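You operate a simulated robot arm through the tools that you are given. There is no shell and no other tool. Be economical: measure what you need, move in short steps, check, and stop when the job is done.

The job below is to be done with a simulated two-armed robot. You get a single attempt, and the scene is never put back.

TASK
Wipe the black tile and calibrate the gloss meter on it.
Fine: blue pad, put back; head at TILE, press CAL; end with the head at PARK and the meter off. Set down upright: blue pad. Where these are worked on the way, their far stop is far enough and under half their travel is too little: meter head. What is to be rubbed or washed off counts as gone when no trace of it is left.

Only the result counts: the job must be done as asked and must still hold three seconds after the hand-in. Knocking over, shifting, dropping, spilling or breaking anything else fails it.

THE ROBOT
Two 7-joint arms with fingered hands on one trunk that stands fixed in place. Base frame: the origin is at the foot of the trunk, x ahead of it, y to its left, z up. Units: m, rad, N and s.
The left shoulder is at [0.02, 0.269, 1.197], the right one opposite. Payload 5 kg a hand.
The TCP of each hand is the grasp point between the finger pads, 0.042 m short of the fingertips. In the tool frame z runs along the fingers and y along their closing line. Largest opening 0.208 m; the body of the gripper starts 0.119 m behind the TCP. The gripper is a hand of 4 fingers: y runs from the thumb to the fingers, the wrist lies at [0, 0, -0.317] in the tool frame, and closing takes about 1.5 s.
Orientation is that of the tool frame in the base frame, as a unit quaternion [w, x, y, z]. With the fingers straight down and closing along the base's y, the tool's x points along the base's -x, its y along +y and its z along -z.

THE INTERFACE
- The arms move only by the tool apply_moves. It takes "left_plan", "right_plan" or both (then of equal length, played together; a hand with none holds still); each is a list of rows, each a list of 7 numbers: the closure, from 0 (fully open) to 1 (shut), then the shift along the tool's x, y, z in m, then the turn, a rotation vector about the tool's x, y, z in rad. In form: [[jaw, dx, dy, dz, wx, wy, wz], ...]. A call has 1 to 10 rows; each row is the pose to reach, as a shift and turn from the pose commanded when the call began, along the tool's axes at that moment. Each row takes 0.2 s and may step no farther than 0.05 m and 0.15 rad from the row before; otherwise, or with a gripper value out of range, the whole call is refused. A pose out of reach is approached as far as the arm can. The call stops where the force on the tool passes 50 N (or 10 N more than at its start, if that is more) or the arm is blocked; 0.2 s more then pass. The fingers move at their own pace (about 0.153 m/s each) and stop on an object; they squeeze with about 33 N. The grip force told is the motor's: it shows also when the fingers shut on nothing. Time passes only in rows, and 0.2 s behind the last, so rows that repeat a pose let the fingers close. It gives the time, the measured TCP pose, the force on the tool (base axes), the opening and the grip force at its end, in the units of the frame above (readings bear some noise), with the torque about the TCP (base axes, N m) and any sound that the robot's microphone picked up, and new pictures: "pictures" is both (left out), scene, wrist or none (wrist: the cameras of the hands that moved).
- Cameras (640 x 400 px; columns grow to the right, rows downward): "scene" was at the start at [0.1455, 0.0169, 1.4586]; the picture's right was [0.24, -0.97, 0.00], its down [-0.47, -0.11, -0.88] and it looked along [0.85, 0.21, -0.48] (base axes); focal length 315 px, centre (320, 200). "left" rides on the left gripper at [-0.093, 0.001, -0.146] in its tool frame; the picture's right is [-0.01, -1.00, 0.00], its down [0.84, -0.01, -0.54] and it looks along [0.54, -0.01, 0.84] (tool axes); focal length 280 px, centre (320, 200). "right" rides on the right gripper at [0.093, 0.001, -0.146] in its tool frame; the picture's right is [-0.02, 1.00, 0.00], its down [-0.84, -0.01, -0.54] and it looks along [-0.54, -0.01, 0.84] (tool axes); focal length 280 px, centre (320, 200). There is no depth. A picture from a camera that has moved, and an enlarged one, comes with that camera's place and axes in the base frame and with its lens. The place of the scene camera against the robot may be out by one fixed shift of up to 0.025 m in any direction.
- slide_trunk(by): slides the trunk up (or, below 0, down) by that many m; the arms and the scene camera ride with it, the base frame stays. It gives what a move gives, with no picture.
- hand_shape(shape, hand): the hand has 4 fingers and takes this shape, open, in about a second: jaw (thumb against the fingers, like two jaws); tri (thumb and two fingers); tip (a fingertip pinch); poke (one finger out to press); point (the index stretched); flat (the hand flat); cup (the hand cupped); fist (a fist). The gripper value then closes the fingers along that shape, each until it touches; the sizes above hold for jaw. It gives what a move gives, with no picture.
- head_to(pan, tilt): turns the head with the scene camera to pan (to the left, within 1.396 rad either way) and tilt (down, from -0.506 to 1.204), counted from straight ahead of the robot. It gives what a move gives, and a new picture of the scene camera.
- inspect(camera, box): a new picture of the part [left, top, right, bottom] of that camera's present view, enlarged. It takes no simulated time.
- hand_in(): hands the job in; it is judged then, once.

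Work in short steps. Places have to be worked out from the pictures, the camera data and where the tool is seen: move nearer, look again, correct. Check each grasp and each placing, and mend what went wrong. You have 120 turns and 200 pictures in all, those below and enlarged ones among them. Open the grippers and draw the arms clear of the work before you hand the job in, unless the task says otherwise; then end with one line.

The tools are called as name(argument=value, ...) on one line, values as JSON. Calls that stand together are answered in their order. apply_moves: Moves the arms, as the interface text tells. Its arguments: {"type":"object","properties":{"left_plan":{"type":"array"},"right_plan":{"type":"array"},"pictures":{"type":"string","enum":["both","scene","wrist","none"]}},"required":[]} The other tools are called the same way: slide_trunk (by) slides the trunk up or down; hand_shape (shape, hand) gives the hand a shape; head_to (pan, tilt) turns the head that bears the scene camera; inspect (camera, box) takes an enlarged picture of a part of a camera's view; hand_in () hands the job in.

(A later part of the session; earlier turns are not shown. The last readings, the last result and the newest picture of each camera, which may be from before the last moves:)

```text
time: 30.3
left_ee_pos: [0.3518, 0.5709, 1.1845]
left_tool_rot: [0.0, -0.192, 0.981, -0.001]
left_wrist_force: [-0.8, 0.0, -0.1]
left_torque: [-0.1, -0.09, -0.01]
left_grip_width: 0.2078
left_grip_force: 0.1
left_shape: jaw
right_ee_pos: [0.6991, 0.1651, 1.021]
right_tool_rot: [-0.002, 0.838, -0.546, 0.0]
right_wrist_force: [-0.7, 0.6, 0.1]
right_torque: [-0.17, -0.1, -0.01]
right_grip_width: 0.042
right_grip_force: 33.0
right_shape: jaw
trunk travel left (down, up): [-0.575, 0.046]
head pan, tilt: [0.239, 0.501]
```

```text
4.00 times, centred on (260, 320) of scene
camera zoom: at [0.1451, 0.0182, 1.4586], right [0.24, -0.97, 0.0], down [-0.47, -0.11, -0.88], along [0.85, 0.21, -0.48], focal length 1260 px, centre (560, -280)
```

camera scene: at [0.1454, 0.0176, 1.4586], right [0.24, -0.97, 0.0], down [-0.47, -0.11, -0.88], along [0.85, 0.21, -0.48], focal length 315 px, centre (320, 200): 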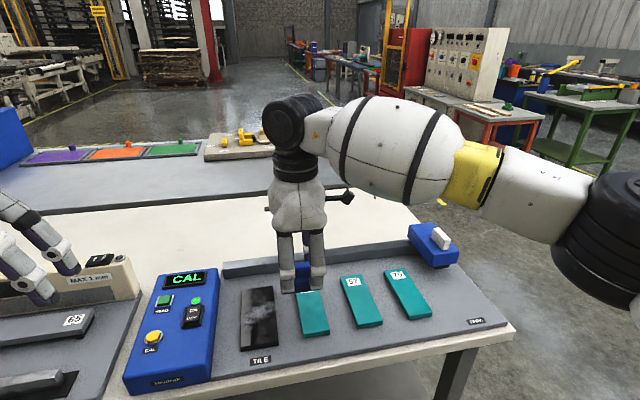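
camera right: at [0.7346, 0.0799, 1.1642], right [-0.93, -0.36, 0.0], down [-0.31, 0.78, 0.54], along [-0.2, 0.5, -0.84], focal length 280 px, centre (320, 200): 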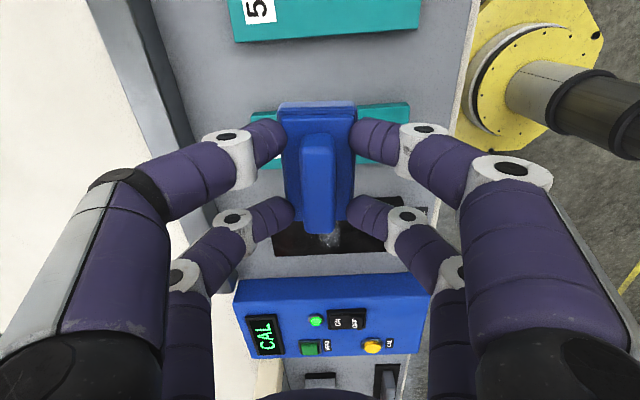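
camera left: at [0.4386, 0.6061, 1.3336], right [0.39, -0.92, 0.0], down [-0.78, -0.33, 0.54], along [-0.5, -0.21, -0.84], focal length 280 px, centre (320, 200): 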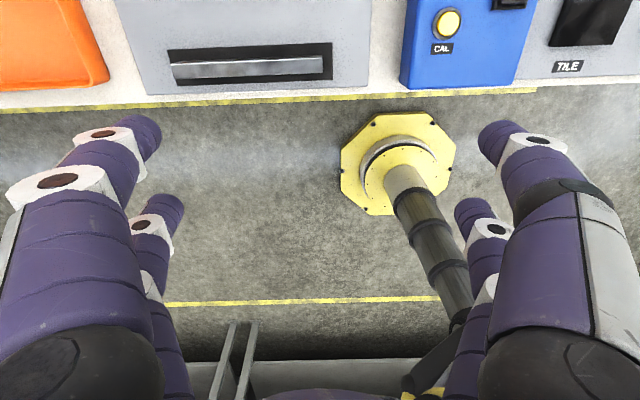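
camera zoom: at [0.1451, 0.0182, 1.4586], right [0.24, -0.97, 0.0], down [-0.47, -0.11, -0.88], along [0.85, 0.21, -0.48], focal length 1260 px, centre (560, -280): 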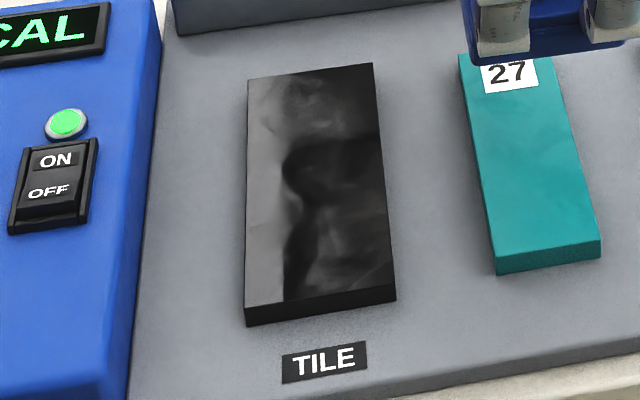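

The tile looks clean now, only reflections. I check from the wrist camera too.

inspect(camera="right", box=[240, 180, 440, 280])

inspect(camera="scene", box=[235, 280, 285, 355])

```text
3.20 times, centred on (340, 230) of right
camera zoom: at [0.7343, 0.081, 1.167], right [-0.92, -0.39, 0.0], down [-0.33, 0.77, 0.54], along [-0.21, 0.5, -0.84], focal length 897 px, centre (256, 104)
```

zoom: 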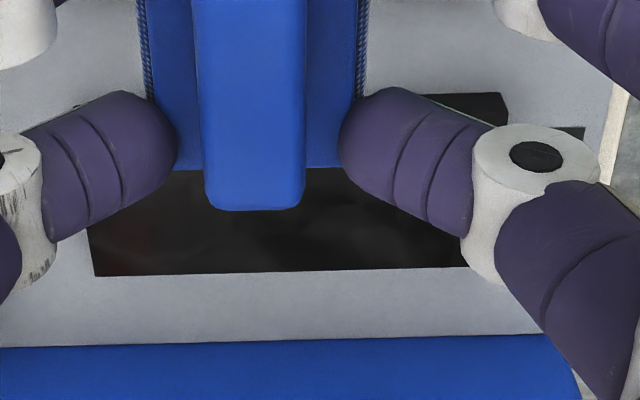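

```text
5.33 times, centred on (260, 318) of scene
camera zoom: at [0.1451, 0.0182, 1.4586], right [0.24, -0.97, 0.0], down [-0.47, -0.11, -0.88], along [0.85, 0.21, -0.48], focal length 1681 px, centre (640, -427)
```

zoom: 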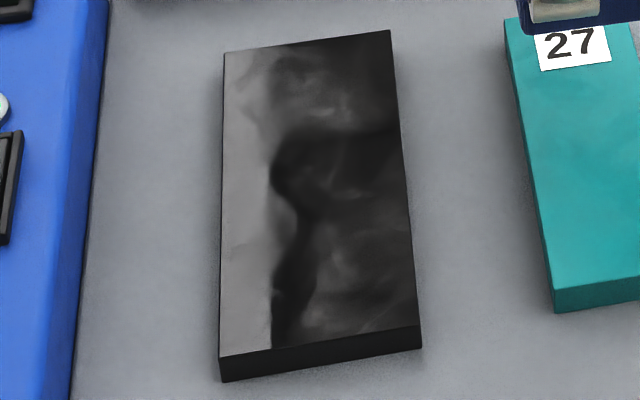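

It looks clean, but reflections could hide a faint trace, so I do one more pass over the centre.

apply_moves(right_plan=[[1, -0.04, 0.004, 0, 0, 0, 0], [1, -0.08, 0.008, 0, 0, 0, 0], [1, -0.1243, 0.012, 0.01, 0, 0, 0], [1, -0.1243, 0.012, 0.04, 0, 0, 0], [1, -0.1243, 0.012, 0.07, 0, 0, 0], [1, -0.1243, 0.012, 0.079, 0, 0, 0], [1, -0.1243, 0.012, 0.0805, 0, 0, 0], [1, -0.1243, 0.012, 0.0805, 0, 0, 0]], pictures="none")

```text
time: 32.1
left_ee_pos: [0.3522, 0.5692, 1.1863]
left_tool_rot: [0.0, -0.191, 0.982, 0.0]
left_wrist_force: [-0.1, -0.3, 0.5]
left_torque: [-0.02, 0.03, -0.01]
left_grip_width: 0.2078
left_grip_force: 0.0
left_shape: jaw
right_ee_pos: [0.6387, 0.2734, 0.9429]
right_tool_rot: [-0.002, 0.837, -0.547, -0.001]
right_wrist_force: [0.0, -2.8, 9.3]
right_torque: [0.27, 0.1, 0.04]
right_grip_width: 0.0417
right_grip_force: 33.0
right_shape: jaw
trunk travel left (down, up): [-0.575, 0.046]
head pan, tilt: [0.239, 0.501]
```

Load 9 N; strokes with lateral offset to the left this time, then right.

apply_moves(right_plan=[[1, -0.008, 0.01, 0.0, 0, 0, 0], [1, -0.008, 0.022, 0.0, 0, 0, 0], [1, -0.008, 0.01, 0.0, 0, 0, 0], [1, -0.008, 0.0, 0.0, 0, 0, 0], [1, -0.008, -0.012, 0.0, 0, 0, 0], [1, -0.008, -0.025, 0, 0, 0, 0], [1, -0.008, -0.035, 0, 0, 0, 0], [1, -0.0, -0.024, 0, 0, 0, 0], [1, 0.008, -0.012, 0, 0, 0, 0], [1, 0.008, 0, 0, 0, 0, 0]], pictures="none")

apply_moves(right_plan=[[1, 0, 0.012, 0, 0, 0, 0], [1, 0, 0.022, 0, 0, 0, 0], [1, 0, 0.01, 0, 0, 0, 0], [1, 0, -0.002, 0, 0, 0, 0], [1, 0, 0, -0.03, 0, 0, 0], [1, 0, 0, -0.07, 0, 0, 0], [1, 0.04, 0, -0.08, 0, 0, 0], [1, 0.08, 0, -0.08, 0, 0, 0], [1, 0.12, 0, -0.08, 0, 0, 0], [1, 0.12, 0, -0.08, 0, 0, 0]], pictures="none")

inspect(camera="scene", box=[220, 270, 300, 370])

```text
time: 33.9
left_ee_pos: [0.3516, 0.5685, 1.1853]
left_tool_rot: [0.0, -0.191, 0.982, 0.0]
left_wrist_force: [1.7, 0.3, -0.3]
left_torque: [-0.1, 0.2, 0.02]
left_grip_width: 0.2076
left_grip_force: 0.0
left_shape: jaw
right_ee_pos: [0.6872, 0.264, 0.9484]
right_tool_rot: [-0.009, 0.827, -0.563, 0.001]
right_wrist_force: [-5.0, -4.2, 27.6]
right_torque: [0.03, 0.31, 0.03]
right_grip_width: 0.0354
right_grip_force: 33.2
right_shape: jaw
trunk travel left (down, up): [-0.575, 0.046]
head pan, tilt: [0.239, 0.501]
stopped in row 9 (right hand): the force on the tool passed its limit at 57 N (the readings are from after the stop); the commanded pose is now the measured one
```

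```text
time: 36.1
left_ee_pos: [0.3524, 0.5708, 1.1846]
left_tool_rot: [-0.001, -0.193, 0.981, -0.001]
left_wrist_force: [-0.1, 0.3, -0.4]
left_torque: [-0.13, -0.06, 0.01]
left_grip_width: 0.2081
left_grip_force: 0.0
left_shape: jaw
right_ee_pos: [0.7282, 0.1574, 1.0267]
right_tool_rot: [-0.006, 0.829, -0.559, 0.002]
right_wrist_force: [-0.5, 1.1, -1.0]
right_torque: [-0.16, -0.06, 0.02]
right_grip_width: 0.0346
right_grip_force: 33.1
right_shape: jaw
trunk travel left (down, up): [-0.575, 0.046]
head pan, tilt: [0.239, 0.501]
```

```text
4.00 times, centred on (260, 320) of scene
camera zoom: at [0.1452, 0.018, 1.4586], right [0.24, -0.97, 0.0], down [-0.47, -0.11, -0.88], along [0.85, 0.21, -0.48], focal length 1260 px, centre (560, -280)
```

zoom: 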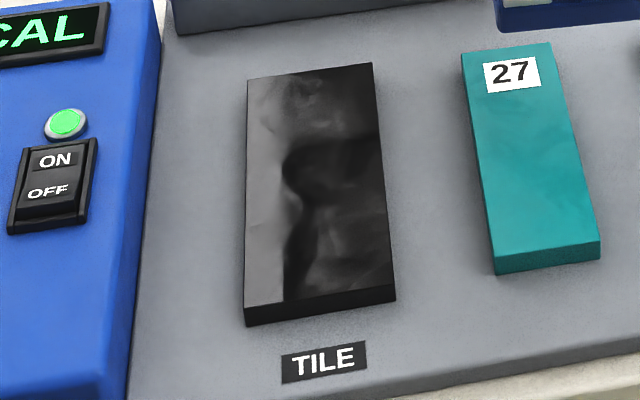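

Tile clean and in place, but the grip width changed (0.042→0.035): the pad may have shifted in the hand. I look.

inspect(camera="right", box=[160, 60, 480, 260])

inspect(camera="scene", box=[240, 180, 400, 300])

```text
2.00 times, centred on (320, 160) of right
camera zoom: at [0.7591, 0.0707, 1.1717], right [-0.93, -0.36, -0.01], down [-0.31, 0.78, 0.54], along [-0.19, 0.51, -0.84], focal length 561 px, centre (320, 280)
```

zoom: 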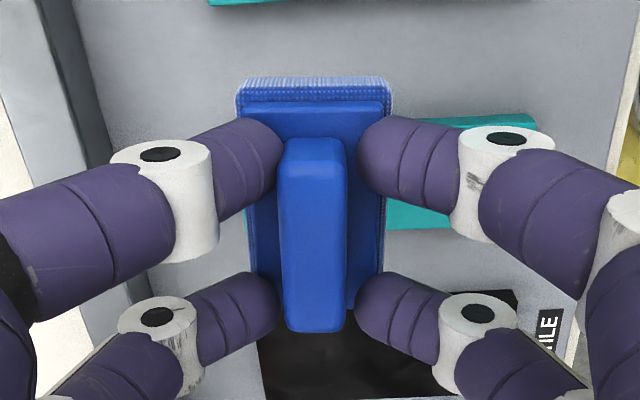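

```text
3.33 times, centred on (320, 240) of scene
camera zoom: at [0.1452, 0.018, 1.4586], right [0.24, -0.97, 0.0], down [-0.47, -0.11, -0.88], along [0.85, 0.21, -0.48], focal length 1050 px, centre (320, 67)
```

zoom: 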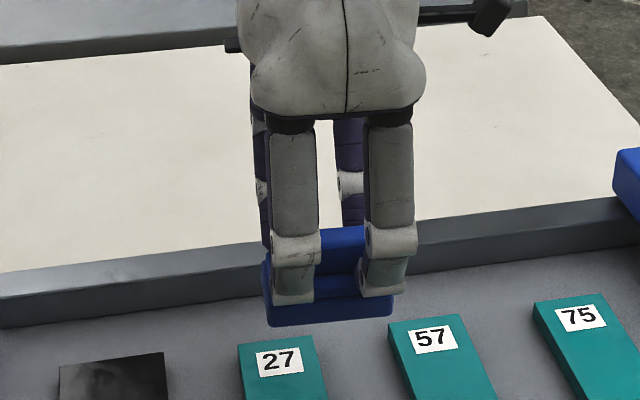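

The pad is still held, level, only ~6 mm lower and ~3 mm farther in the fingers. I carry it back above its spot, restoring yaw.

apply_moves(right_plan=[[1, 0.043, 0.008, -0.005, 0, 0, -0.004], [1, 0.086, 0.016, -0.005, 0, 0, -0.008], [1, 0.13, 0.024, -0.005, 0, 0, -0.012], [1, 0.173, 0.032, -0.005, 0, 0, -0.016], [1, 0.216, 0.04, -0.005, 0, 0, -0.02], [1, 0.26, 0.049, -0.005, 0, 0, -0.024], [1, 0.303, 0.057, 0, 0, 0, -0.028], [1, 0.3459, 0.0649, 0.01, 0, 0, -0.028], [1, 0.3459, 0.0649, 0.03, 0, 0, -0.028], [1, 0.3459, 0.0649, 0.03, 0, 0, -0.028]], pictures="wrist")

inspect(camera="scene", box=[400, 200, 540, 340])

```text
time: 38.3
left_ee_pos: [0.3527, 0.5699, 1.1871]
left_tool_rot: [0.0, -0.192, 0.981, 0.001]
left_wrist_force: [-0.1, -0.1, 0.0]
left_torque: [0.05, -0.03, -0.01]
left_grip_width: 0.2078
left_grip_force: 0.2
left_shape: jaw
right_ee_pos: [0.7966, -0.189, 0.9932]
right_tool_rot: [-0.007, 0.836, -0.549, 0.002]
right_wrist_force: [-0.9, -0.4, -0.9]
right_torque: [0.06, -0.04, 0.02]
right_grip_width: 0.0347
right_grip_force: 33.3
right_shape: jaw
trunk travel left (down, up): [-0.575, 0.046]
head pan, tilt: [0.239, 0.501]
camera right: at [0.8303, -0.2755, 1.1392], right [-0.92, -0.38, -0.01], down [-0.33, 0.77, 0.54], along [-0.2, 0.51, -0.84], focal length 280 px, centre (320, 200)
```

right: 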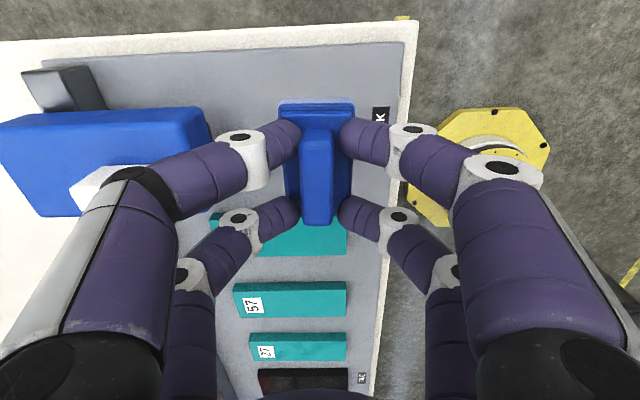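

```text
2.86 times, centred on (470, 270) of scene
camera zoom: at [0.1455, 0.0163, 1.4587], right [0.24, -0.97, 0.0], down [-0.47, -0.11, -0.88], along [0.85, 0.21, -0.48], focal length 900 px, centre (-109, 0)
```

zoom: 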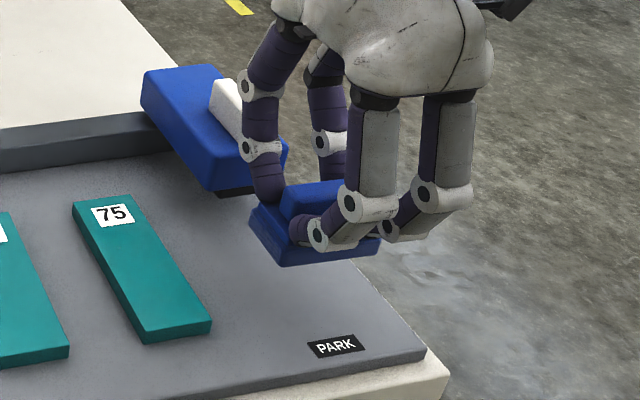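

Level and over its spot. I lower to near contact.

apply_moves(right_plan=[[1, 0, 0.001, 0.03, 0, 0, 0], [1, 0, 0.001, 0.05, 0, 0, 0], [1, 0, 0.001, 0.057, 0, 0, 0], [1, 0, 0.001, 0.059, 0, 0, 0], [1, 0, 0.001, 0.06, 0, 0, 0], [1, 0, 0.001, 0.06, 0, 0, 0]], pictures="none")

inspect(camera="scene", box=[400, 200, 540, 340])

```text
time: 39.7
left_ee_pos: [0.3528, 0.5703, 1.1862]
left_tool_rot: [0.0, -0.192, 0.981, -0.001]
left_wrist_force: [0.3, -0.3, 0.5]
left_torque: [-0.02, 0.0, 0.0]
left_grip_width: 0.2079
left_grip_force: 0.1
left_shape: jaw
right_ee_pos: [0.7965, -0.19, 0.9343]
right_tool_rot: [-0.008, 0.836, -0.549, 0.001]
right_wrist_force: [0.5, 1.0, 3.4]
right_torque: [0.05, 0.07, 0.02]
right_grip_width: 0.0348
right_grip_force: 32.2
right_shape: jaw
trunk travel left (down, up): [-0.575, 0.046]
head pan, tilt: [0.239, 0.501]
```

```text
2.86 times, centred on (470, 270) of scene
camera zoom: at [0.1454, 0.017, 1.4587], right [0.24, -0.97, 0.0], down [-0.47, -0.11, -0.88], along [0.85, 0.21, -0.48], focal length 900 px, centre (-109, 0)
```

zoom: 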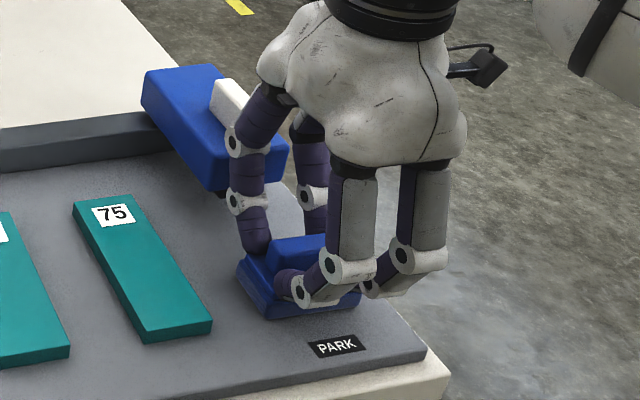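

Contact at 3.4 N where expected. I open moderately (to clear the head) and rise.

apply_moves(right_plan=[[0.95, 0, 0, 0.0005, 0, 0, 0], [0.8, 0, 0, 0.0, 0, 0, 0], [0.7, 0, 0, 0.0, 0, 0, 0], [0.7, 0, 0, 0.0, 0, 0, 0], [0.7, 0, 0, -0.02, 0, 0, 0], [0.7, 0, 0, -0.06, 0, 0, 0], [0.7, 0, 0, -0.1, 0, 0, 0], [0.7, 0, 0, -0.14, 0, 0, 0]], pictures="wrist")

inspect(camera="scene", box=[280, 210, 520, 360])

```text
time: 41.5
left_ee_pos: [0.3523, 0.5709, 1.1863]
left_tool_rot: [0.0, -0.192, 0.981, 0.0]
left_wrist_force: [-0.8, -0.7, 0.4]
left_torque: [-0.08, -0.1, 0.01]
left_grip_width: 0.2076
left_grip_force: 0.0
left_shape: jaw
right_ee_pos: [0.7948, -0.1903, 1.0737]
right_tool_rot: [-0.006, 0.836, -0.548, 0.003]
right_wrist_force: [-0.3, 0.8, -0.3]
right_torque: [-0.09, -0.09, -0.02]
right_grip_width: 0.062
right_grip_force: 0.0
right_shape: jaw
trunk travel left (down, up): [-0.575, 0.046]
head pan, tilt: [0.239, 0.501]
camera right: at [0.8277, -0.2757, 1.2197], right [-0.92, -0.39, -0.01], down [-0.33, 0.77, 0.54], along [-0.2, 0.5, -0.84], focal length 280 px, centre (320, 200)
```

right: 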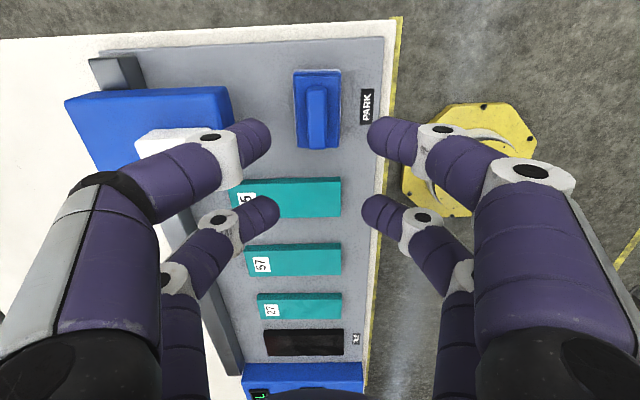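

```text
2.67 times, centred on (400, 285) of scene
camera zoom: at [0.1448, 0.0174, 1.4587], right [0.24, -0.97, 0.0], down [-0.47, -0.11, -0.88], along [0.85, 0.21, -0.48], focal length 840 px, centre (107, -27)
```

zoom: 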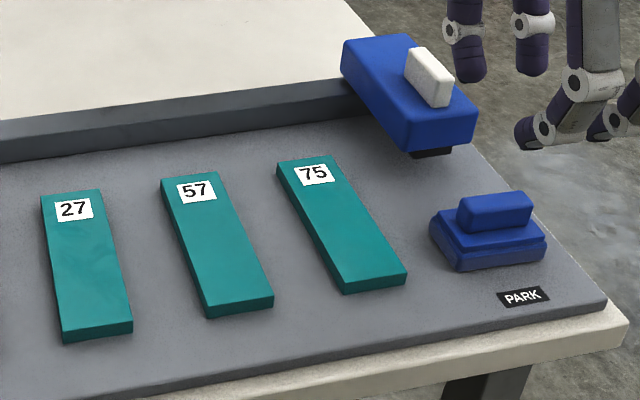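

The pad is back upright on its spot. Next the meter head: its white handle is thin along the rail, so I raise and turn the hand back to close along the rail, moving above the handle.

apply_moves(right_plan=[[0.6, 0, 0, -0.04, 0, 0, 0.14], [0.5, 0, -0.0, -0.07, 0, 0, 0.28], [0.5, 0, -0.02, -0.08, 0, 0, 0.42], [0.5, 0, -0.04, -0.08, 0, 0, 0.56], [0.5, 0, -0.06, -0.08, 0, 0, 0.7], [0.5, 0, -0.08, -0.08, 0, 0, 0.84], [0.5, 0, -0.1, -0.08, 0, 0, 0.98], [0.5, 0, -0.12, -0.08, 0, 0, 1.12], [0.5, 0, -0.135, -0.08, 0, 0, 1.26], [0.5, 0, -0.135, -0.08, 0, 0, 1.4]], pictures="none")

apply_moves(right_plan=[[0.5, 0, 0, 0, 0, 0, 0.13], [0.5, 0, 0, 0, 0, 0, 0.17], [0.5, 0, 0, 0, 0, 0, 0.17]], pictures="both")

```text
time: 43.7
left_ee_pos: [0.353, 0.5697, 1.1849]
left_tool_rot: [0.001, -0.191, 0.982, 0.0]
left_wrist_force: [0.3, -0.5, -0.8]
left_torque: [0.03, 0.0, -0.03]
left_grip_width: 0.208
left_grip_force: 0.1
left_shape: jaw
right_ee_pos: [0.918, -0.1379, 1.1564]
right_tool_rot: [0.006, -0.285, 0.958, 0.004]
right_wrist_force: [0.2, -0.7, -1.1]
right_torque: [0.06, 0.03, -0.04]
right_grip_width: 0.1033
right_grip_force: 0.0
right_shape: jaw
trunk travel left (down, up): [-0.575, 0.046]
head pan, tilt: [0.239, 0.501]
```

```text
time: 44.5
left_ee_pos: [0.3526, 0.5697, 1.186]
left_tool_rot: [0.0, -0.193, 0.981, 0.001]
left_wrist_force: [0.4, 0.7, -0.2]
left_torque: [0.02, -0.04, -0.01]
left_grip_width: 0.208
left_grip_force: 0.1
left_shape: jaw
right_ee_pos: [0.9173, -0.1369, 1.1549]
right_tool_rot: [0.006, -0.204, 0.979, 0.002]
right_wrist_force: [-0.5, -0.1, 0.4]
right_torque: [0.05, 0.04, -0.03]
right_grip_width: 0.1035
right_grip_force: 0.0
right_shape: jaw
trunk travel left (down, up): [-0.575, 0.046]
head pan, tilt: [0.239, 0.501]
camera scene: at [0.1456, 0.0168, 1.4586], right [0.24, -0.97, 0.0], down [-0.47, -0.11, -0.88], along [0.85, 0.21, -0.48], focal length 315 px, centre (320, 200)
camera right: at [0.8296, -0.1728, 1.3001], right [-0.39, 0.92, 0.0], down [0.77, 0.32, 0.55], along [0.51, 0.22, -0.84], focal length 280 px, centre (320, 200)
```

scene: 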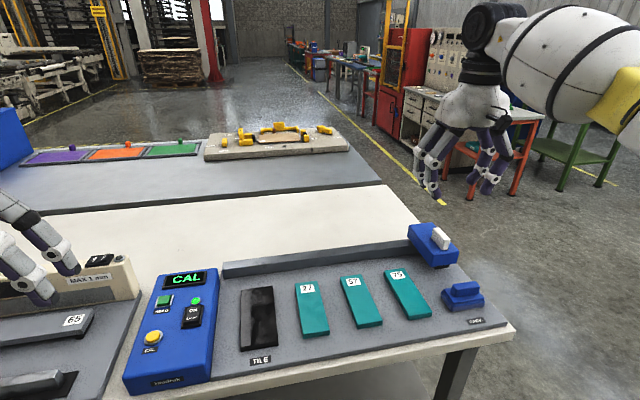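
right: 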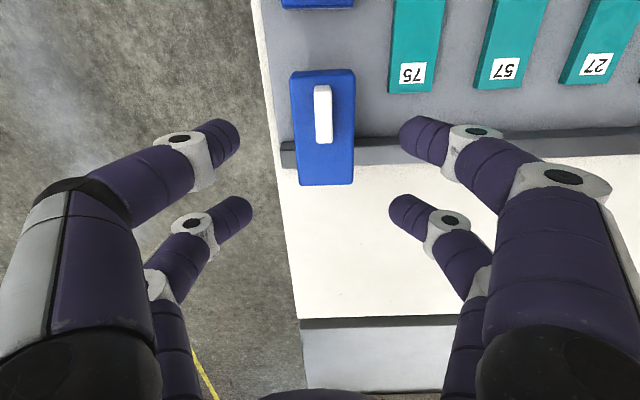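

Handle top triangulates to (0.918, -0.130, 0.961). I centre over it, narrow to ~0.05 m and descend to straddle it.

apply_moves(right_plan=[[0.7, -0.002, 0.0065, 0.04, 0, 0, 0], [0.75, -0.0036, 0.0065, 0.08, 0, 0, 0], [0.75, -0.0036, 0.0065, 0.12, 0, 0, 0], [0.75, -0.0036, 0.0065, 0.15, 0, 0, 0], [0.75, -0.0036, 0.0065, 0.16, 0, 0, 0], [0.75, -0.0036, 0.0065, 0.16, 0, 0, 0]], pictures="wrist")

inspect(camera="scene", box=[360, 160, 520, 300])

```text
time: 45.9
left_ee_pos: [0.3531, 0.5698, 1.1857]
left_tool_rot: [0.0, -0.193, 0.981, -0.001]
left_wrist_force: [0.0, 0.2, -0.8]
left_torque: [0.0, 0.02, 0.0]
left_grip_width: 0.2079
left_grip_force: 0.1
left_shape: jaw
right_ee_pos: [0.9203, -0.1287, 0.9939]
right_tool_rot: [0.006, -0.203, 0.979, 0.004]
right_wrist_force: [0.5, 0.2, 0.1]
right_torque: [0.01, 0.0, 0.0]
right_grip_width: 0.0526
right_grip_force: 0.0
right_shape: jaw
trunk travel left (down, up): [-0.575, 0.046]
head pan, tilt: [0.239, 0.501]
camera right: at [0.8321, -0.1637, 1.1397], right [-0.39, 0.92, 0.0], down [0.77, 0.32, 0.55], along [0.51, 0.22, -0.84], focal length 280 px, centre (320, 200)
```

right: 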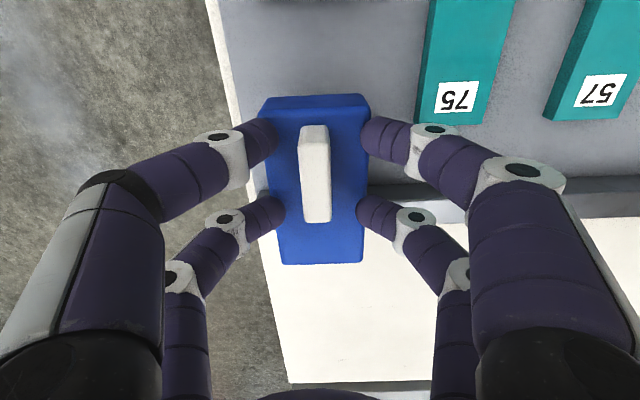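

```text
2.86 times, centred on (440, 230) of scene
camera zoom: at [0.1456, 0.0169, 1.4586], right [0.24, -0.97, 0.0], down [-0.47, -0.11, -0.88], along [0.85, 0.21, -0.48], focal length 900 px, centre (-23, 114)
```

zoom: 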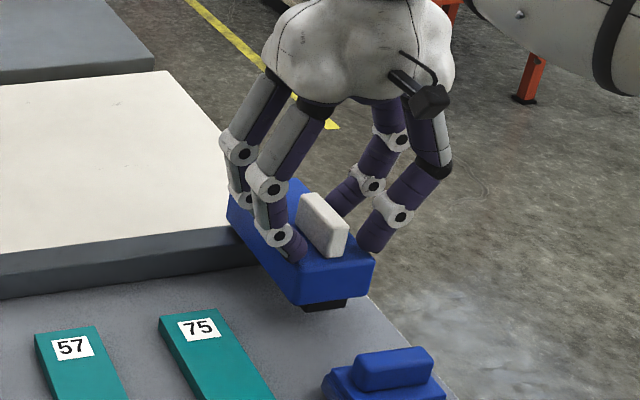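

Straddling well. I narrow to ~0.03 m and lower slightly, then see.

apply_moves(right_plan=[[0.85, 0, 0, 0.003, 0, 0, 0], [0.85, 0, 0, 0.007, 0, 0, 0], [0.85, 0, 0, 0.007, 0, 0, 0]], pictures="wrist")

inspect(camera="scene", box=[400, 200, 480, 280])

```text
time: 46.7
left_ee_pos: [0.3504, 0.5696, 1.1859]
left_tool_rot: [-0.001, -0.193, 0.981, -0.001]
left_wrist_force: [0.0, 0.6, 0.6]
left_torque: [-0.03, -0.02, -0.02]
left_grip_width: 0.2081
left_grip_force: 0.1
left_shape: jaw
right_ee_pos: [0.92, -0.1274, 0.9909]
right_tool_rot: [0.007, -0.204, 0.979, 0.003]
right_wrist_force: [5.7, -0.8, 24.6]
right_torque: [-0.78, 0.2, 0.25]
right_grip_width: 0.0267
right_grip_force: 33.5
right_shape: jaw
trunk travel left (down, up): [-0.575, 0.046]
head pan, tilt: [0.239, 0.501]
camera right: at [0.8313, -0.1633, 1.1354], right [-0.39, 0.92, 0.0], down [0.77, 0.32, 0.55], along [0.51, 0.22, -0.83], focal length 280 px, centre (320, 200)
```

right: 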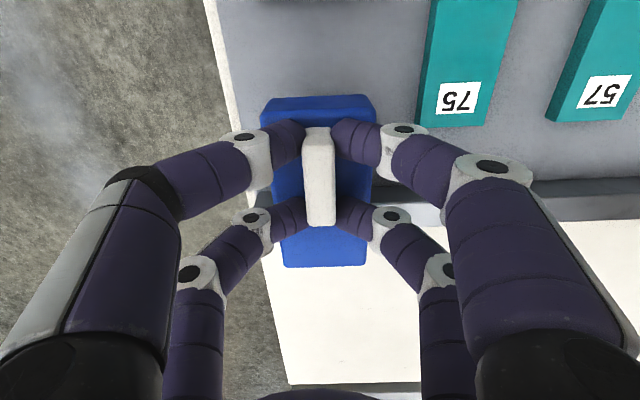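

```text
5.00 times, centred on (440, 240) of scene
camera zoom: at [0.1442, 0.0173, 1.4589], right [0.24, -0.97, 0.0], down [-0.47, -0.11, -0.88], along [0.85, 0.21, -0.48], focal length 1576 px, centre (-280, 0)
```

zoom: 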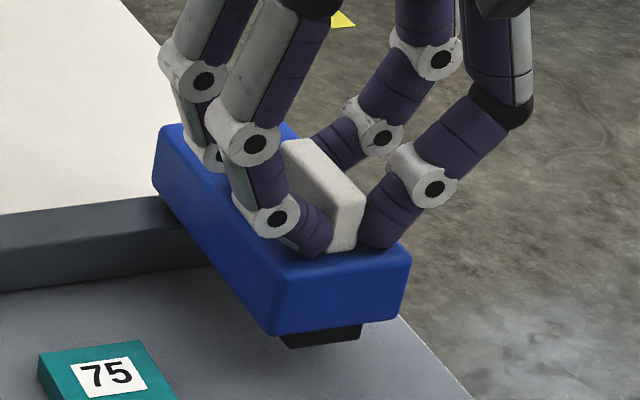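

Gripping the handle, tips pressing the body at 24 N. I raise 3 mm and slide left 10 cm as a trial.

apply_moves(right_plan=[[0.85, 0, 0, -0.003, 0, 0, 0], [0.85, 0, 0.01, -0.003, 0, 0, 0], [0.85, 0, 0.03, -0.003, 0, 0, 0], [0.85, 0, 0.05, -0.003, 0, 0, 0], [0.85, 0, 0.075, -0.003, 0, 0, 0], [0.85, 0, 0.1, -0.003, 0, 0, 0], [0.85, 0, 0.1, -0.003, 0, 0, 0]], pictures="both")

```text
time: 48.3
left_ee_pos: [0.3523, 0.5683, 1.1863]
left_tool_rot: [0.001, -0.191, 0.982, -0.001]
left_wrist_force: [0.2, -0.7, 0.4]
left_torque: [0.02, 0.0, 0.04]
left_grip_width: 0.2082
left_grip_force: 0.0
left_shape: jaw
right_ee_pos: [0.8786, -0.0368, 0.9911]
right_tool_rot: [0.005, -0.204, 0.979, 0.004]
right_wrist_force: [-18.0, -9.3, 1.0]
right_torque: [-0.42, 0.52, 0.19]
right_grip_width: 0.0255
right_grip_force: 33.2
right_shape: jaw
trunk travel left (down, up): [-0.575, 0.046]
head pan, tilt: [0.239, 0.501]
camera scene: at [0.1445, 0.0159, 1.4587], right [0.24, -0.97, 0.0], down [-0.47, -0.11, -0.88], along [0.85, 0.21, -0.48], focal length 315 px, centre (320, 200)
camera right: at [0.7905, -0.0736, 1.1361], right [-0.39, 0.92, 0.0], down [0.77, 0.32, 0.55], along [0.5, 0.21, -0.84], focal length 280 px, centre (320, 200)
```

scene: 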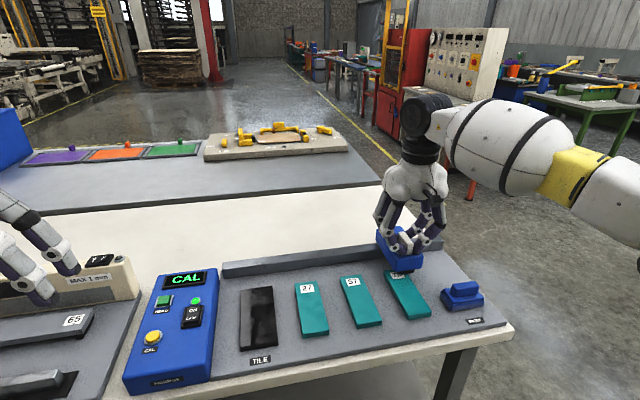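
right: 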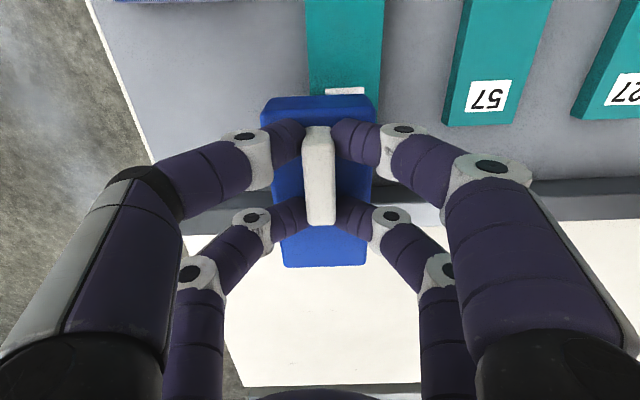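

The head slides; a 20 N side load says the rail runs slightly more toward the robot than my path. I continue with a small +x correction.

apply_moves(right_plan=[[0.85, 0.002, 0.0, 0, 0, 0, 0], [0.85, 0.003, 0.02, 0, 0, 0, 0], [0.85, 0.0035, 0.045, 0, 0, 0, 0], [0.85, 0.004, 0.07, 0, 0, 0, 0], [0.85, 0.0047, 0.095, 0, 0, 0, 0], [0.85, 0.0053, 0.12, 0, 0, 0, 0], [0.85, 0.006, 0.145, 0, 0, 0, 0], [0.85, 0.0065, 0.165, 0, 0, 0, 0], [0.85, 0.007, 0.18, 0, 0, 0, 0], [0.85, 0.007, 0.18, 0, 0, 0, 0]], pictures="scene")

```text
time: 50.5
left_ee_pos: [0.3518, 0.5694, 1.1864]
left_tool_rot: [0.0, -0.192, 0.981, 0.0]
left_wrist_force: [-0.1, 0.3, -0.2]
left_torque: [0.01, -0.01, -0.02]
left_grip_width: 0.208
left_grip_force: 0.0
left_shape: jaw
right_ee_pos: [0.8029, 0.1235, 0.9921]
right_tool_rot: [0.005, -0.204, 0.979, 0.004]
right_wrist_force: [-9.9, -5.1, -15.7]
right_torque: [-0.14, 0.19, 0.12]
right_grip_width: 0.0241
right_grip_force: 33.9
right_shape: jaw
trunk travel left (down, up): [-0.575, 0.046]
head pan, tilt: [0.239, 0.501]
camera scene: at [0.146, 0.0165, 1.4585], right [0.24, -0.97, 0.0], down [-0.47, -0.11, -0.88], along [0.85, 0.21, -0.48], focal length 315 px, centre (320, 200)
```

scene: 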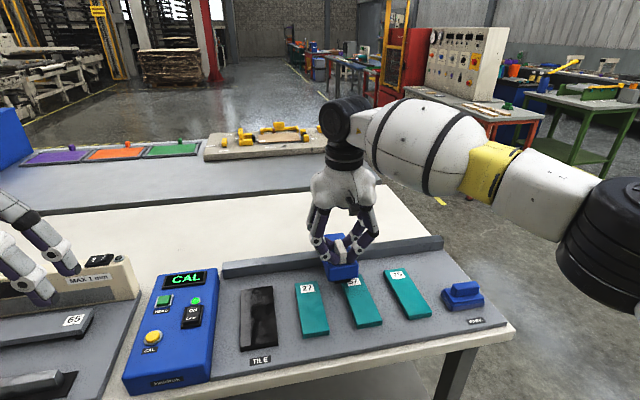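

Good progress; rail runs at ~25.3°. I continue ~0.19 m, easing the upward pull.

apply_moves(right_plan=[[0.85, 0.002, 0.01, 0.001, 0, 0, 0], [0.85, 0.003, 0.035, 0.001, 0, 0, 0], [0.85, 0.0038, 0.06, 0.001, 0, 0, 0], [0.85, 0.0046, 0.085, 0.001, 0, 0, 0], [0.85, 0.0054, 0.11, 0.001, 0, 0, 0], [0.85, 0.0062, 0.135, 0.001, 0, 0, 0], [0.85, 0.007, 0.155, 0.001, 0, 0, 0], [0.85, 0.0075, 0.17, 0.001, 0, 0, 0], [0.85, 0.008, 0.185, 0.001, 0, 0, 0]], pictures="both")

```text
time: 52.7
left_ee_pos: [0.3519, 0.5684, 1.1857]
left_tool_rot: [0.001, -0.192, 0.981, 0.0]
left_wrist_force: [1.3, -0.6, 0.1]
left_torque: [0.11, 0.02, 0.0]
left_grip_width: 0.2078
left_grip_force: 0.2
left_shape: jaw
right_ee_pos: [0.7891, 0.199, 0.9997]
right_tool_rot: [0.004, -0.151, 0.988, 0.011]
right_wrist_force: [-26.3, -10.8, -7.2]
right_torque: [-0.18, 0.51, 0.19]
right_grip_width: 0.0206
right_grip_force: 32.9
right_shape: jaw
right hand out of reach, approached as far as the arm can: row 9
trunk travel left (down, up): [-0.575, 0.046]
head pan, tilt: [0.239, 0.501]
stopped in row 9 (right hand): the arm was blocked; the commanded pose is now the measured one
camera scene: at [0.1449, 0.0154, 1.4588], right [0.24, -0.97, 0.0], down [-0.47, -0.11, -0.88], along [0.85, 0.21, -0.48], focal length 315 px, centre (320, 200)
camera right: at [0.6981, 0.1713, 1.1451], right [-0.28, 0.96, 0.02], down [0.81, 0.23, 0.55], along [0.52, 0.17, -0.84], focal length 280 px, centre (320, 200)
```

scene: 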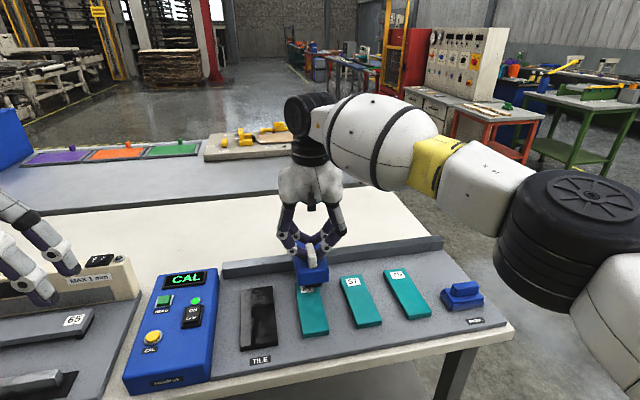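
right: 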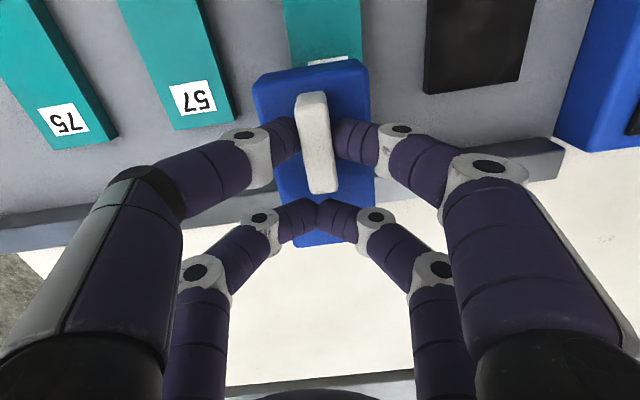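

The right arm is out of reach at ~0.10 m short. I release, lift and retreat right, and will finish with the left arm.

apply_moves(right_plan=[[0.75, 0, 0, -0.001, 0, 0, 0], [0.7, 0, 0, -0.002, 0, 0, 0], [0.65, 0, 0, -0.02, 0, 0, 0], [0.6, 0, 0, -0.06, 0, 0, 0], [0.6, 0, 0, -0.1, 0, 0, 0], [0.6, 0, -0.05, -0.1, 0, 0, 0], [0.6, 0, -0.1, -0.1, 0, 0, 0], [0.6, 0, -0.15, -0.1, 0, 0, 0], [0.6, 0, -0.2, -0.1, 0, 0, 0], [0.6, 0, -0.25, -0.1, 0, 0, 0]], pictures="scene")

apply_moves(right_plan=[[0.6, 0, -0.05, 0, 0, 0, 0], [0.6, 0, -0.1, 0, 0, 0, 0], [0.6, 0, -0.15, 0, 0, 0, 0], [0.6, 0, -0.15, 0, 0, 0, 0]], left_plan=[[0, -0.04, 0, 0, 0, 0, 0], [0, -0.08, -0.01, 0, 0, 0, 0], [0, -0.12, -0.04, 0, 0, 0, 0], [0.2, -0.16, -0.07, 0, 0, 0, 0]], pictures="none")

```text
time: 54.9
left_ee_pos: [0.3516, 0.5699, 1.1853]
left_tool_rot: [0.0, -0.193, 0.981, 0.001]
left_wrist_force: [-0.3, -0.6, 0.3]
left_torque: [0.05, -0.08, 0.02]
left_grip_width: 0.2078
left_grip_force: 0.1
left_shape: jaw
right_ee_pos: [0.861, -0.0337, 1.0944]
right_tool_rot: [0.006, -0.155, 0.988, 0.01]
right_wrist_force: [-0.7, 1.2, -1.3]
right_torque: [-0.16, -0.06, 0.0]
right_grip_width: 0.0835
right_grip_force: 0.1
right_shape: jaw
trunk travel left (down, up): [-0.575, 0.046]
head pan, tilt: [0.239, 0.501]
camera scene: at [0.1453, 0.0165, 1.4587], right [0.24, -0.97, 0.0], down [-0.47, -0.11, -0.88], along [0.85, 0.21, -0.48], focal length 315 px, centre (320, 200)
```

scene: 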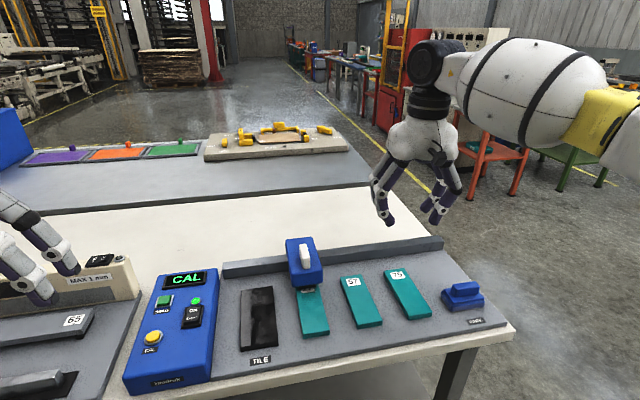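

```text
time: 55.9
left_ee_pos: [0.5276, 0.5664, 1.184]
left_tool_rot: [-0.001, -0.192, 0.981, -0.001]
left_wrist_force: [-0.9, 1.3, -0.3]
left_torque: [-0.16, 0.03, 0.05]
left_grip_width: 0.1667
left_grip_force: 0.0
left_shape: jaw
right_ee_pos: [0.9069, -0.1756, 1.0917]
right_tool_rot: [0.006, -0.154, 0.988, 0.011]
right_wrist_force: [-0.6, 1.1, -1.1]
right_torque: [-0.16, 0.05, 0.01]
right_grip_width: 0.0832
right_grip_force: 0.1
right_shape: jaw
trunk travel left (down, up): [-0.575, 0.046]
head pan, tilt: [0.239, 0.501]
```

Now the left hand goes over the head's handle, near (0.765, 0.20).

apply_moves(left_plan=[[0.3, -0.01, -0.045, 0, 0, 0, -0.005], [0.4, -0.02, -0.09, 0, 0, 0, -0.01], [0.5, -0.03, -0.135, 0, 0, 0, -0.015], [0.6, -0.04, -0.18, 0, 0, 0, -0.02], [0.6, -0.05, -0.225, 0, 0, 0, -0.025], [0.6, -0.06, -0.27, 0, 0, 0, -0.03], [0.6, -0.07, -0.315, 0, 0, 0, -0.035], [0.6, -0.075, -0.36, 0, 0, 0, -0.04], [0.6, -0.08, -0.405, 0, 0, 0, -0.045], [0.6, -0.0817, -0.4288, 0.02, 0, 0, -0.05]], pictures="both")

```text
time: 58.1
left_ee_pos: [0.7263, 0.2631, 1.1891]
left_tool_rot: [0.002, -0.213, 0.977, -0.001]
left_wrist_force: [-2.3, -0.4, 1.5]
left_torque: [0.09, -0.39, 0.0]
left_grip_width: 0.0832
left_grip_force: 0.0
left_shape: jaw
left hand out of reach, approached as far as the arm can: row 8, 9, 10
right_ee_pos: [0.9037, -0.1774, 1.0971]
right_tool_rot: [0.007, -0.153, 0.988, 0.011]
right_wrist_force: [-2.4, -0.8, 3.8]
right_torque: [0.08, -0.33, -0.06]
right_grip_width: 0.0834
right_grip_force: 0.1
right_shape: jaw
trunk travel left (down, up): [-0.575, 0.046]
head pan, tilt: [0.239, 0.501]
camera scene: at [0.1414, 0.0167, 1.4593], right [0.24, -0.97, 0.0], down [-0.46, -0.11, -0.88], along [0.85, 0.21, -0.48], focal length 315 px, centre (320, 200)
camera left: at [0.8103, 0.3035, 1.3373], right [0.43, -0.9, 0.0], down [-0.76, -0.36, 0.54], along [-0.48, -0.23, -0.84], focal length 280 px, centre (320, 200)
```

scene: 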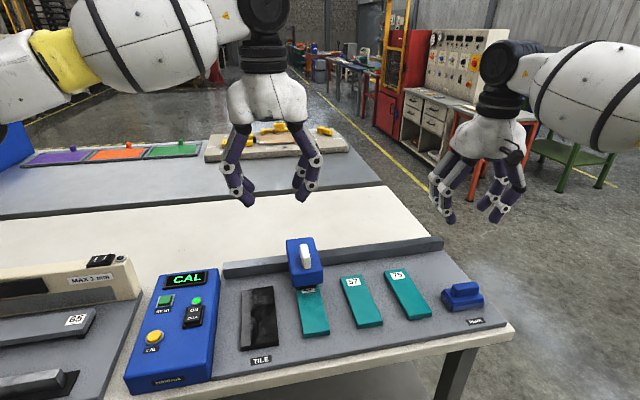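
left: 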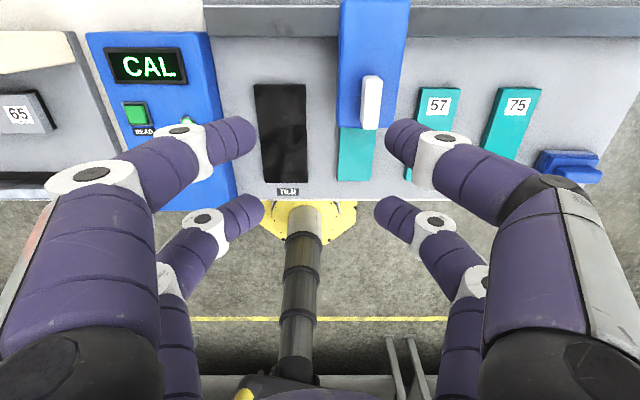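

The left arm is near a limit at this height; the handle is at (0.759, 0.205). I lower first and see where the hand goes.

apply_moves(left_plan=[[0.6, 0, 0, 0.04, 0, 0, 0], [0.6, 0, 0, 0.08, 0, 0, 0], [0.6, 0, 0, 0.08, 0, 0, 0]], pictures="wrist")

```text
time: 58.9
left_ee_pos: [0.7282, 0.262, 1.1072]
left_tool_rot: [0.001, -0.217, 0.976, -0.001]
left_wrist_force: [-1.4, -0.8, 0.7]
left_torque: [0.03, -0.21, -0.01]
left_grip_width: 0.0833
left_grip_force: 0.1
left_shape: jaw
right_ee_pos: [0.9058, -0.178, 1.0951]
right_tool_rot: [0.007, -0.154, 0.988, 0.01]
right_wrist_force: [-1.0, -0.9, 1.4]
right_torque: [0.03, -0.16, -0.04]
right_grip_width: 0.083
right_grip_force: 0.0
right_shape: jaw
trunk travel left (down, up): [-0.575, 0.046]
head pan, tilt: [0.239, 0.501]
camera left: at [0.8122, 0.3036, 1.2548], right [0.44, -0.9, 0.0], down [-0.76, -0.37, 0.54], along [-0.48, -0.24, -0.84], focal length 280 px, centre (320, 200)
```

left: 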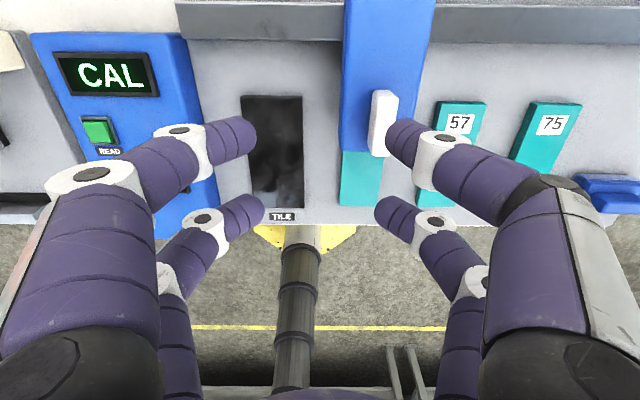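

Lower worked. I move toward the handle.

apply_moves(left_plan=[[0.6, -0.001, -0.02, 0, 0, 0, 0], [0.6, -0.003, -0.045, 0, 0, 0, 0], [0.6, -0.0041, -0.065, 0, 0, 0, 0], [0.6, -0.0041, -0.065, 0, 0, 0, 0]], pictures="wrist")

```text
time: 59.9
left_ee_pos: [0.7326, 0.244, 1.1042]
left_tool_rot: [0.001, -0.217, 0.976, -0.002]
left_wrist_force: [-1.1, -0.8, 0.0]
left_torque: [-0.02, -0.03, 0.02]
left_grip_width: 0.0836
left_grip_force: 0.1
left_shape: jaw
left hand out of reach, approached as far as the arm can: row 2, 3, 4
right_ee_pos: [0.9064, -0.1773, 1.0926]
right_tool_rot: [0.007, -0.154, 0.988, 0.011]
right_wrist_force: [-0.3, -0.9, 0.4]
right_torque: [0.0, -0.07, -0.01]
right_grip_width: 0.0831
right_grip_force: 0.1
right_shape: jaw
trunk travel left (down, up): [-0.575, 0.046]
head pan, tilt: [0.239, 0.501]
camera left: at [0.817, 0.2856, 1.2505], right [0.44, -0.9, 0.0], down [-0.76, -0.37, 0.54], along [-0.48, -0.24, -0.84], focal length 280 px, centre (320, 200)
```

left: 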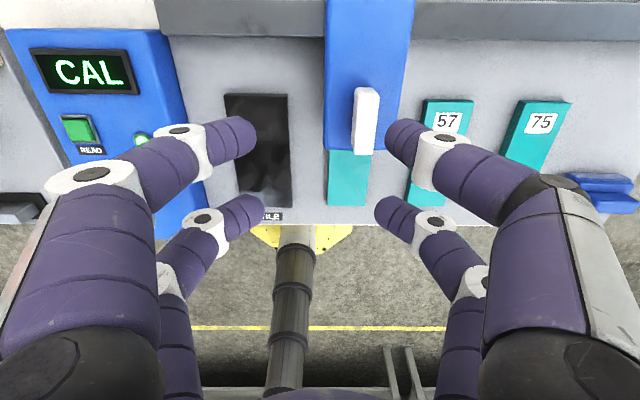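

The left arm hits a wrist limit in this yaw. I'll instead turn it 90° the other way, shut the fingers and push the head from its right side; first rotate here, high up.

apply_moves(left_plan=[[0.8, 0, 0, -0.02, 0, 0, 0.14], [1, 0, 0, -0.04, 0, 0, 0.28], [1, 0, 0, -0.04, 0, 0, 0.42], [1, 0, 0, -0.04, 0, 0, 0.56], [1, 0, 0, -0.04, 0, 0, 0.7], [1, 0, 0, -0.04, 0, 0, 0.84], [1, 0, 0, -0.04, 0, 0, 0.98], [1, 0, 0, -0.04, 0, 0, 1.12], [1, 0, 0, -0.04, 0, 0, 1.26], [1, 0, 0, -0.04, 0, 0, 1.4]], pictures="none")

apply_moves(left_plan=[[1, 0, 0, 0, 0, 0, 0.13], [1, 0, 0, 0, 0, 0, 0.17], [1, 0, 0, 0, 0, 0, 0.17]], pictures="both")

```text
time: 62.1
left_ee_pos: [0.7273, 0.2547, 1.1455]
left_tool_rot: [0.0, 0.464, 0.886, 0.0]
left_wrist_force: [0.5, 0.2, 0.3]
left_torque: [-0.01, -0.05, 0.0]
left_grip_width: 0.0
left_grip_force: 32.5
left_shape: jaw
left hand out of reach, approached as far as the arm can: row 2, 3, 4, 5, 6, 7, 8, 9, 10
right_ee_pos: [0.9074, -0.1775, 1.0919]
right_tool_rot: [0.006, -0.154, 0.988, 0.011]
right_wrist_force: [-0.9, 0.5, 0.1]
right_torque: [-0.09, -0.02, -0.02]
right_grip_width: 0.083
right_grip_force: 0.0
right_shape: jaw
trunk travel left (down, up): [-0.575, 0.046]
head pan, tilt: [0.239, 0.501]
```

```text
time: 62.9
left_ee_pos: [0.7263, 0.2528, 1.1452]
left_tool_rot: [0.0, 0.537, 0.844, 0.0]
left_wrist_force: [-0.5, -0.7, 0.1]
left_torque: [-0.01, -0.05, 0.01]
left_grip_width: 0.0001
left_grip_force: 33.2
left_shape: jaw
right_ee_pos: [0.9053, -0.1772, 1.0935]
right_tool_rot: [0.007, -0.154, 0.988, 0.011]
right_wrist_force: [-0.6, 0.0, -0.1]
right_torque: [0.0, -0.06, 0.02]
right_grip_width: 0.0831
right_grip_force: 0.0
right_shape: jaw
trunk travel left (down, up): [-0.575, 0.046]
head pan, tilt: [0.239, 0.501]
camera scene: at [0.145, 0.0168, 1.4587], right [0.24, -0.97, 0.0], down [-0.47, -0.11, -0.88], along [0.85, 0.21, -0.48], focal length 315 px, centre (320, 200)
camera left: at [0.7673, 0.17, 1.2936], right [-0.9, -0.44, 0.0], down [-0.37, 0.76, 0.54], along [-0.23, 0.48, -0.84], focal length 280 px, centre (320, 200)
```

scene: 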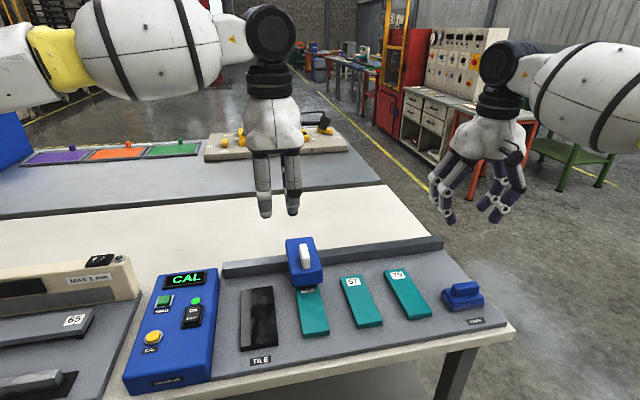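
left: 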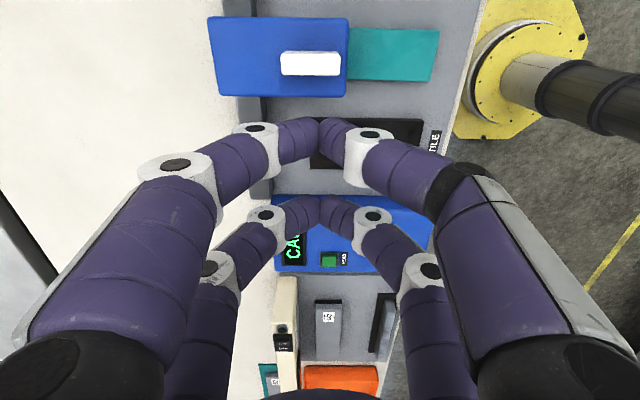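

Turned fine. I move over to the right side of the head (0.106 m from the handle centre), then lower.

apply_moves(left_plan=[[1, -0.04, 0.003, 0, 0, 0, 0], [1, -0.08, 0.006, 0, 0, 0, 0], [1, -0.12, 0.01, 0, 0, 0, 0], [1, -0.162, 0.0133, 0, 0, 0, 0], [1, -0.162, 0.0133, 0.04, 0, 0, 0], [1, -0.162, 0.0133, 0.08, 0, 0, 0], [1, -0.162, 0.0133, 0.12, 0, 0, 0], [1, -0.162, 0.0133, 0.15, 0, 0, 0]], pictures="both")

```text
time: 64.8
left_ee_pos: [0.7237, 0.2243, 1.0278]
left_tool_rot: [0.015, 0.537, 0.844, -0.003]
left_wrist_force: [-4.3, 0.6, 21.5]
left_torque: [-0.45, -0.08, -0.11]
left_grip_width: 0.0
left_grip_force: 33.0
left_shape: jaw
left hand out of reach, approached as far as the arm can: row 1, 2, 3, 4, 5, 6, 7, 8
right_ee_pos: [0.9069, -0.1784, 1.0943]
right_tool_rot: [0.005, -0.154, 0.988, 0.011]
right_wrist_force: [0.0, -0.5, -0.7]
right_torque: [0.04, 0.08, -0.01]
right_grip_width: 0.0834
right_grip_force: 0.1
right_shape: jaw
trunk travel left (down, up): [-0.575, 0.046]
head pan, tilt: [0.239, 0.501]
stopped in row 8 (left hand): the force on the tool passed its limit at 60 N (the readings are from after the stop); the commanded pose is now the measured one
camera scene: at [0.1449, 0.0168, 1.4589], right [0.24, -0.97, 0.0], down [-0.47, -0.11, -0.88], along [0.85, 0.21, -0.48], focal length 315 px, centre (320, 200)
camera left: at [0.7619, 0.1442, 1.1776], right [-0.9, -0.44, -0.01], down [-0.38, 0.77, 0.51], along [-0.22, 0.47, -0.86], focal length 280 px, centre (320, 200)
```

scene: 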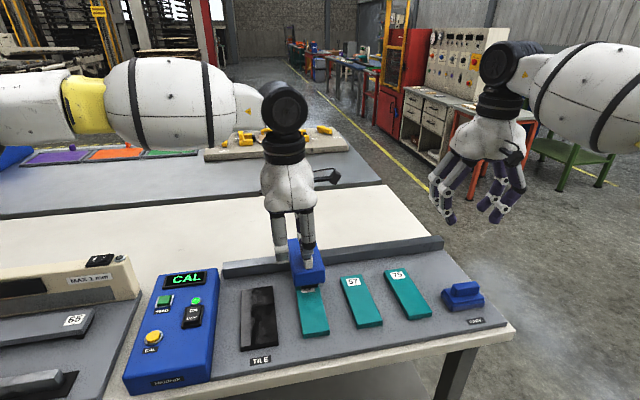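
left: 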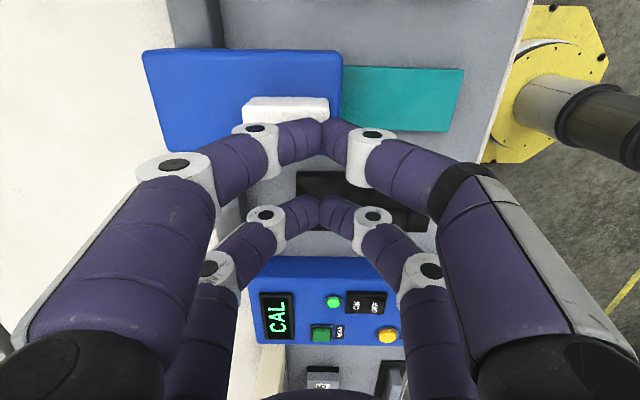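

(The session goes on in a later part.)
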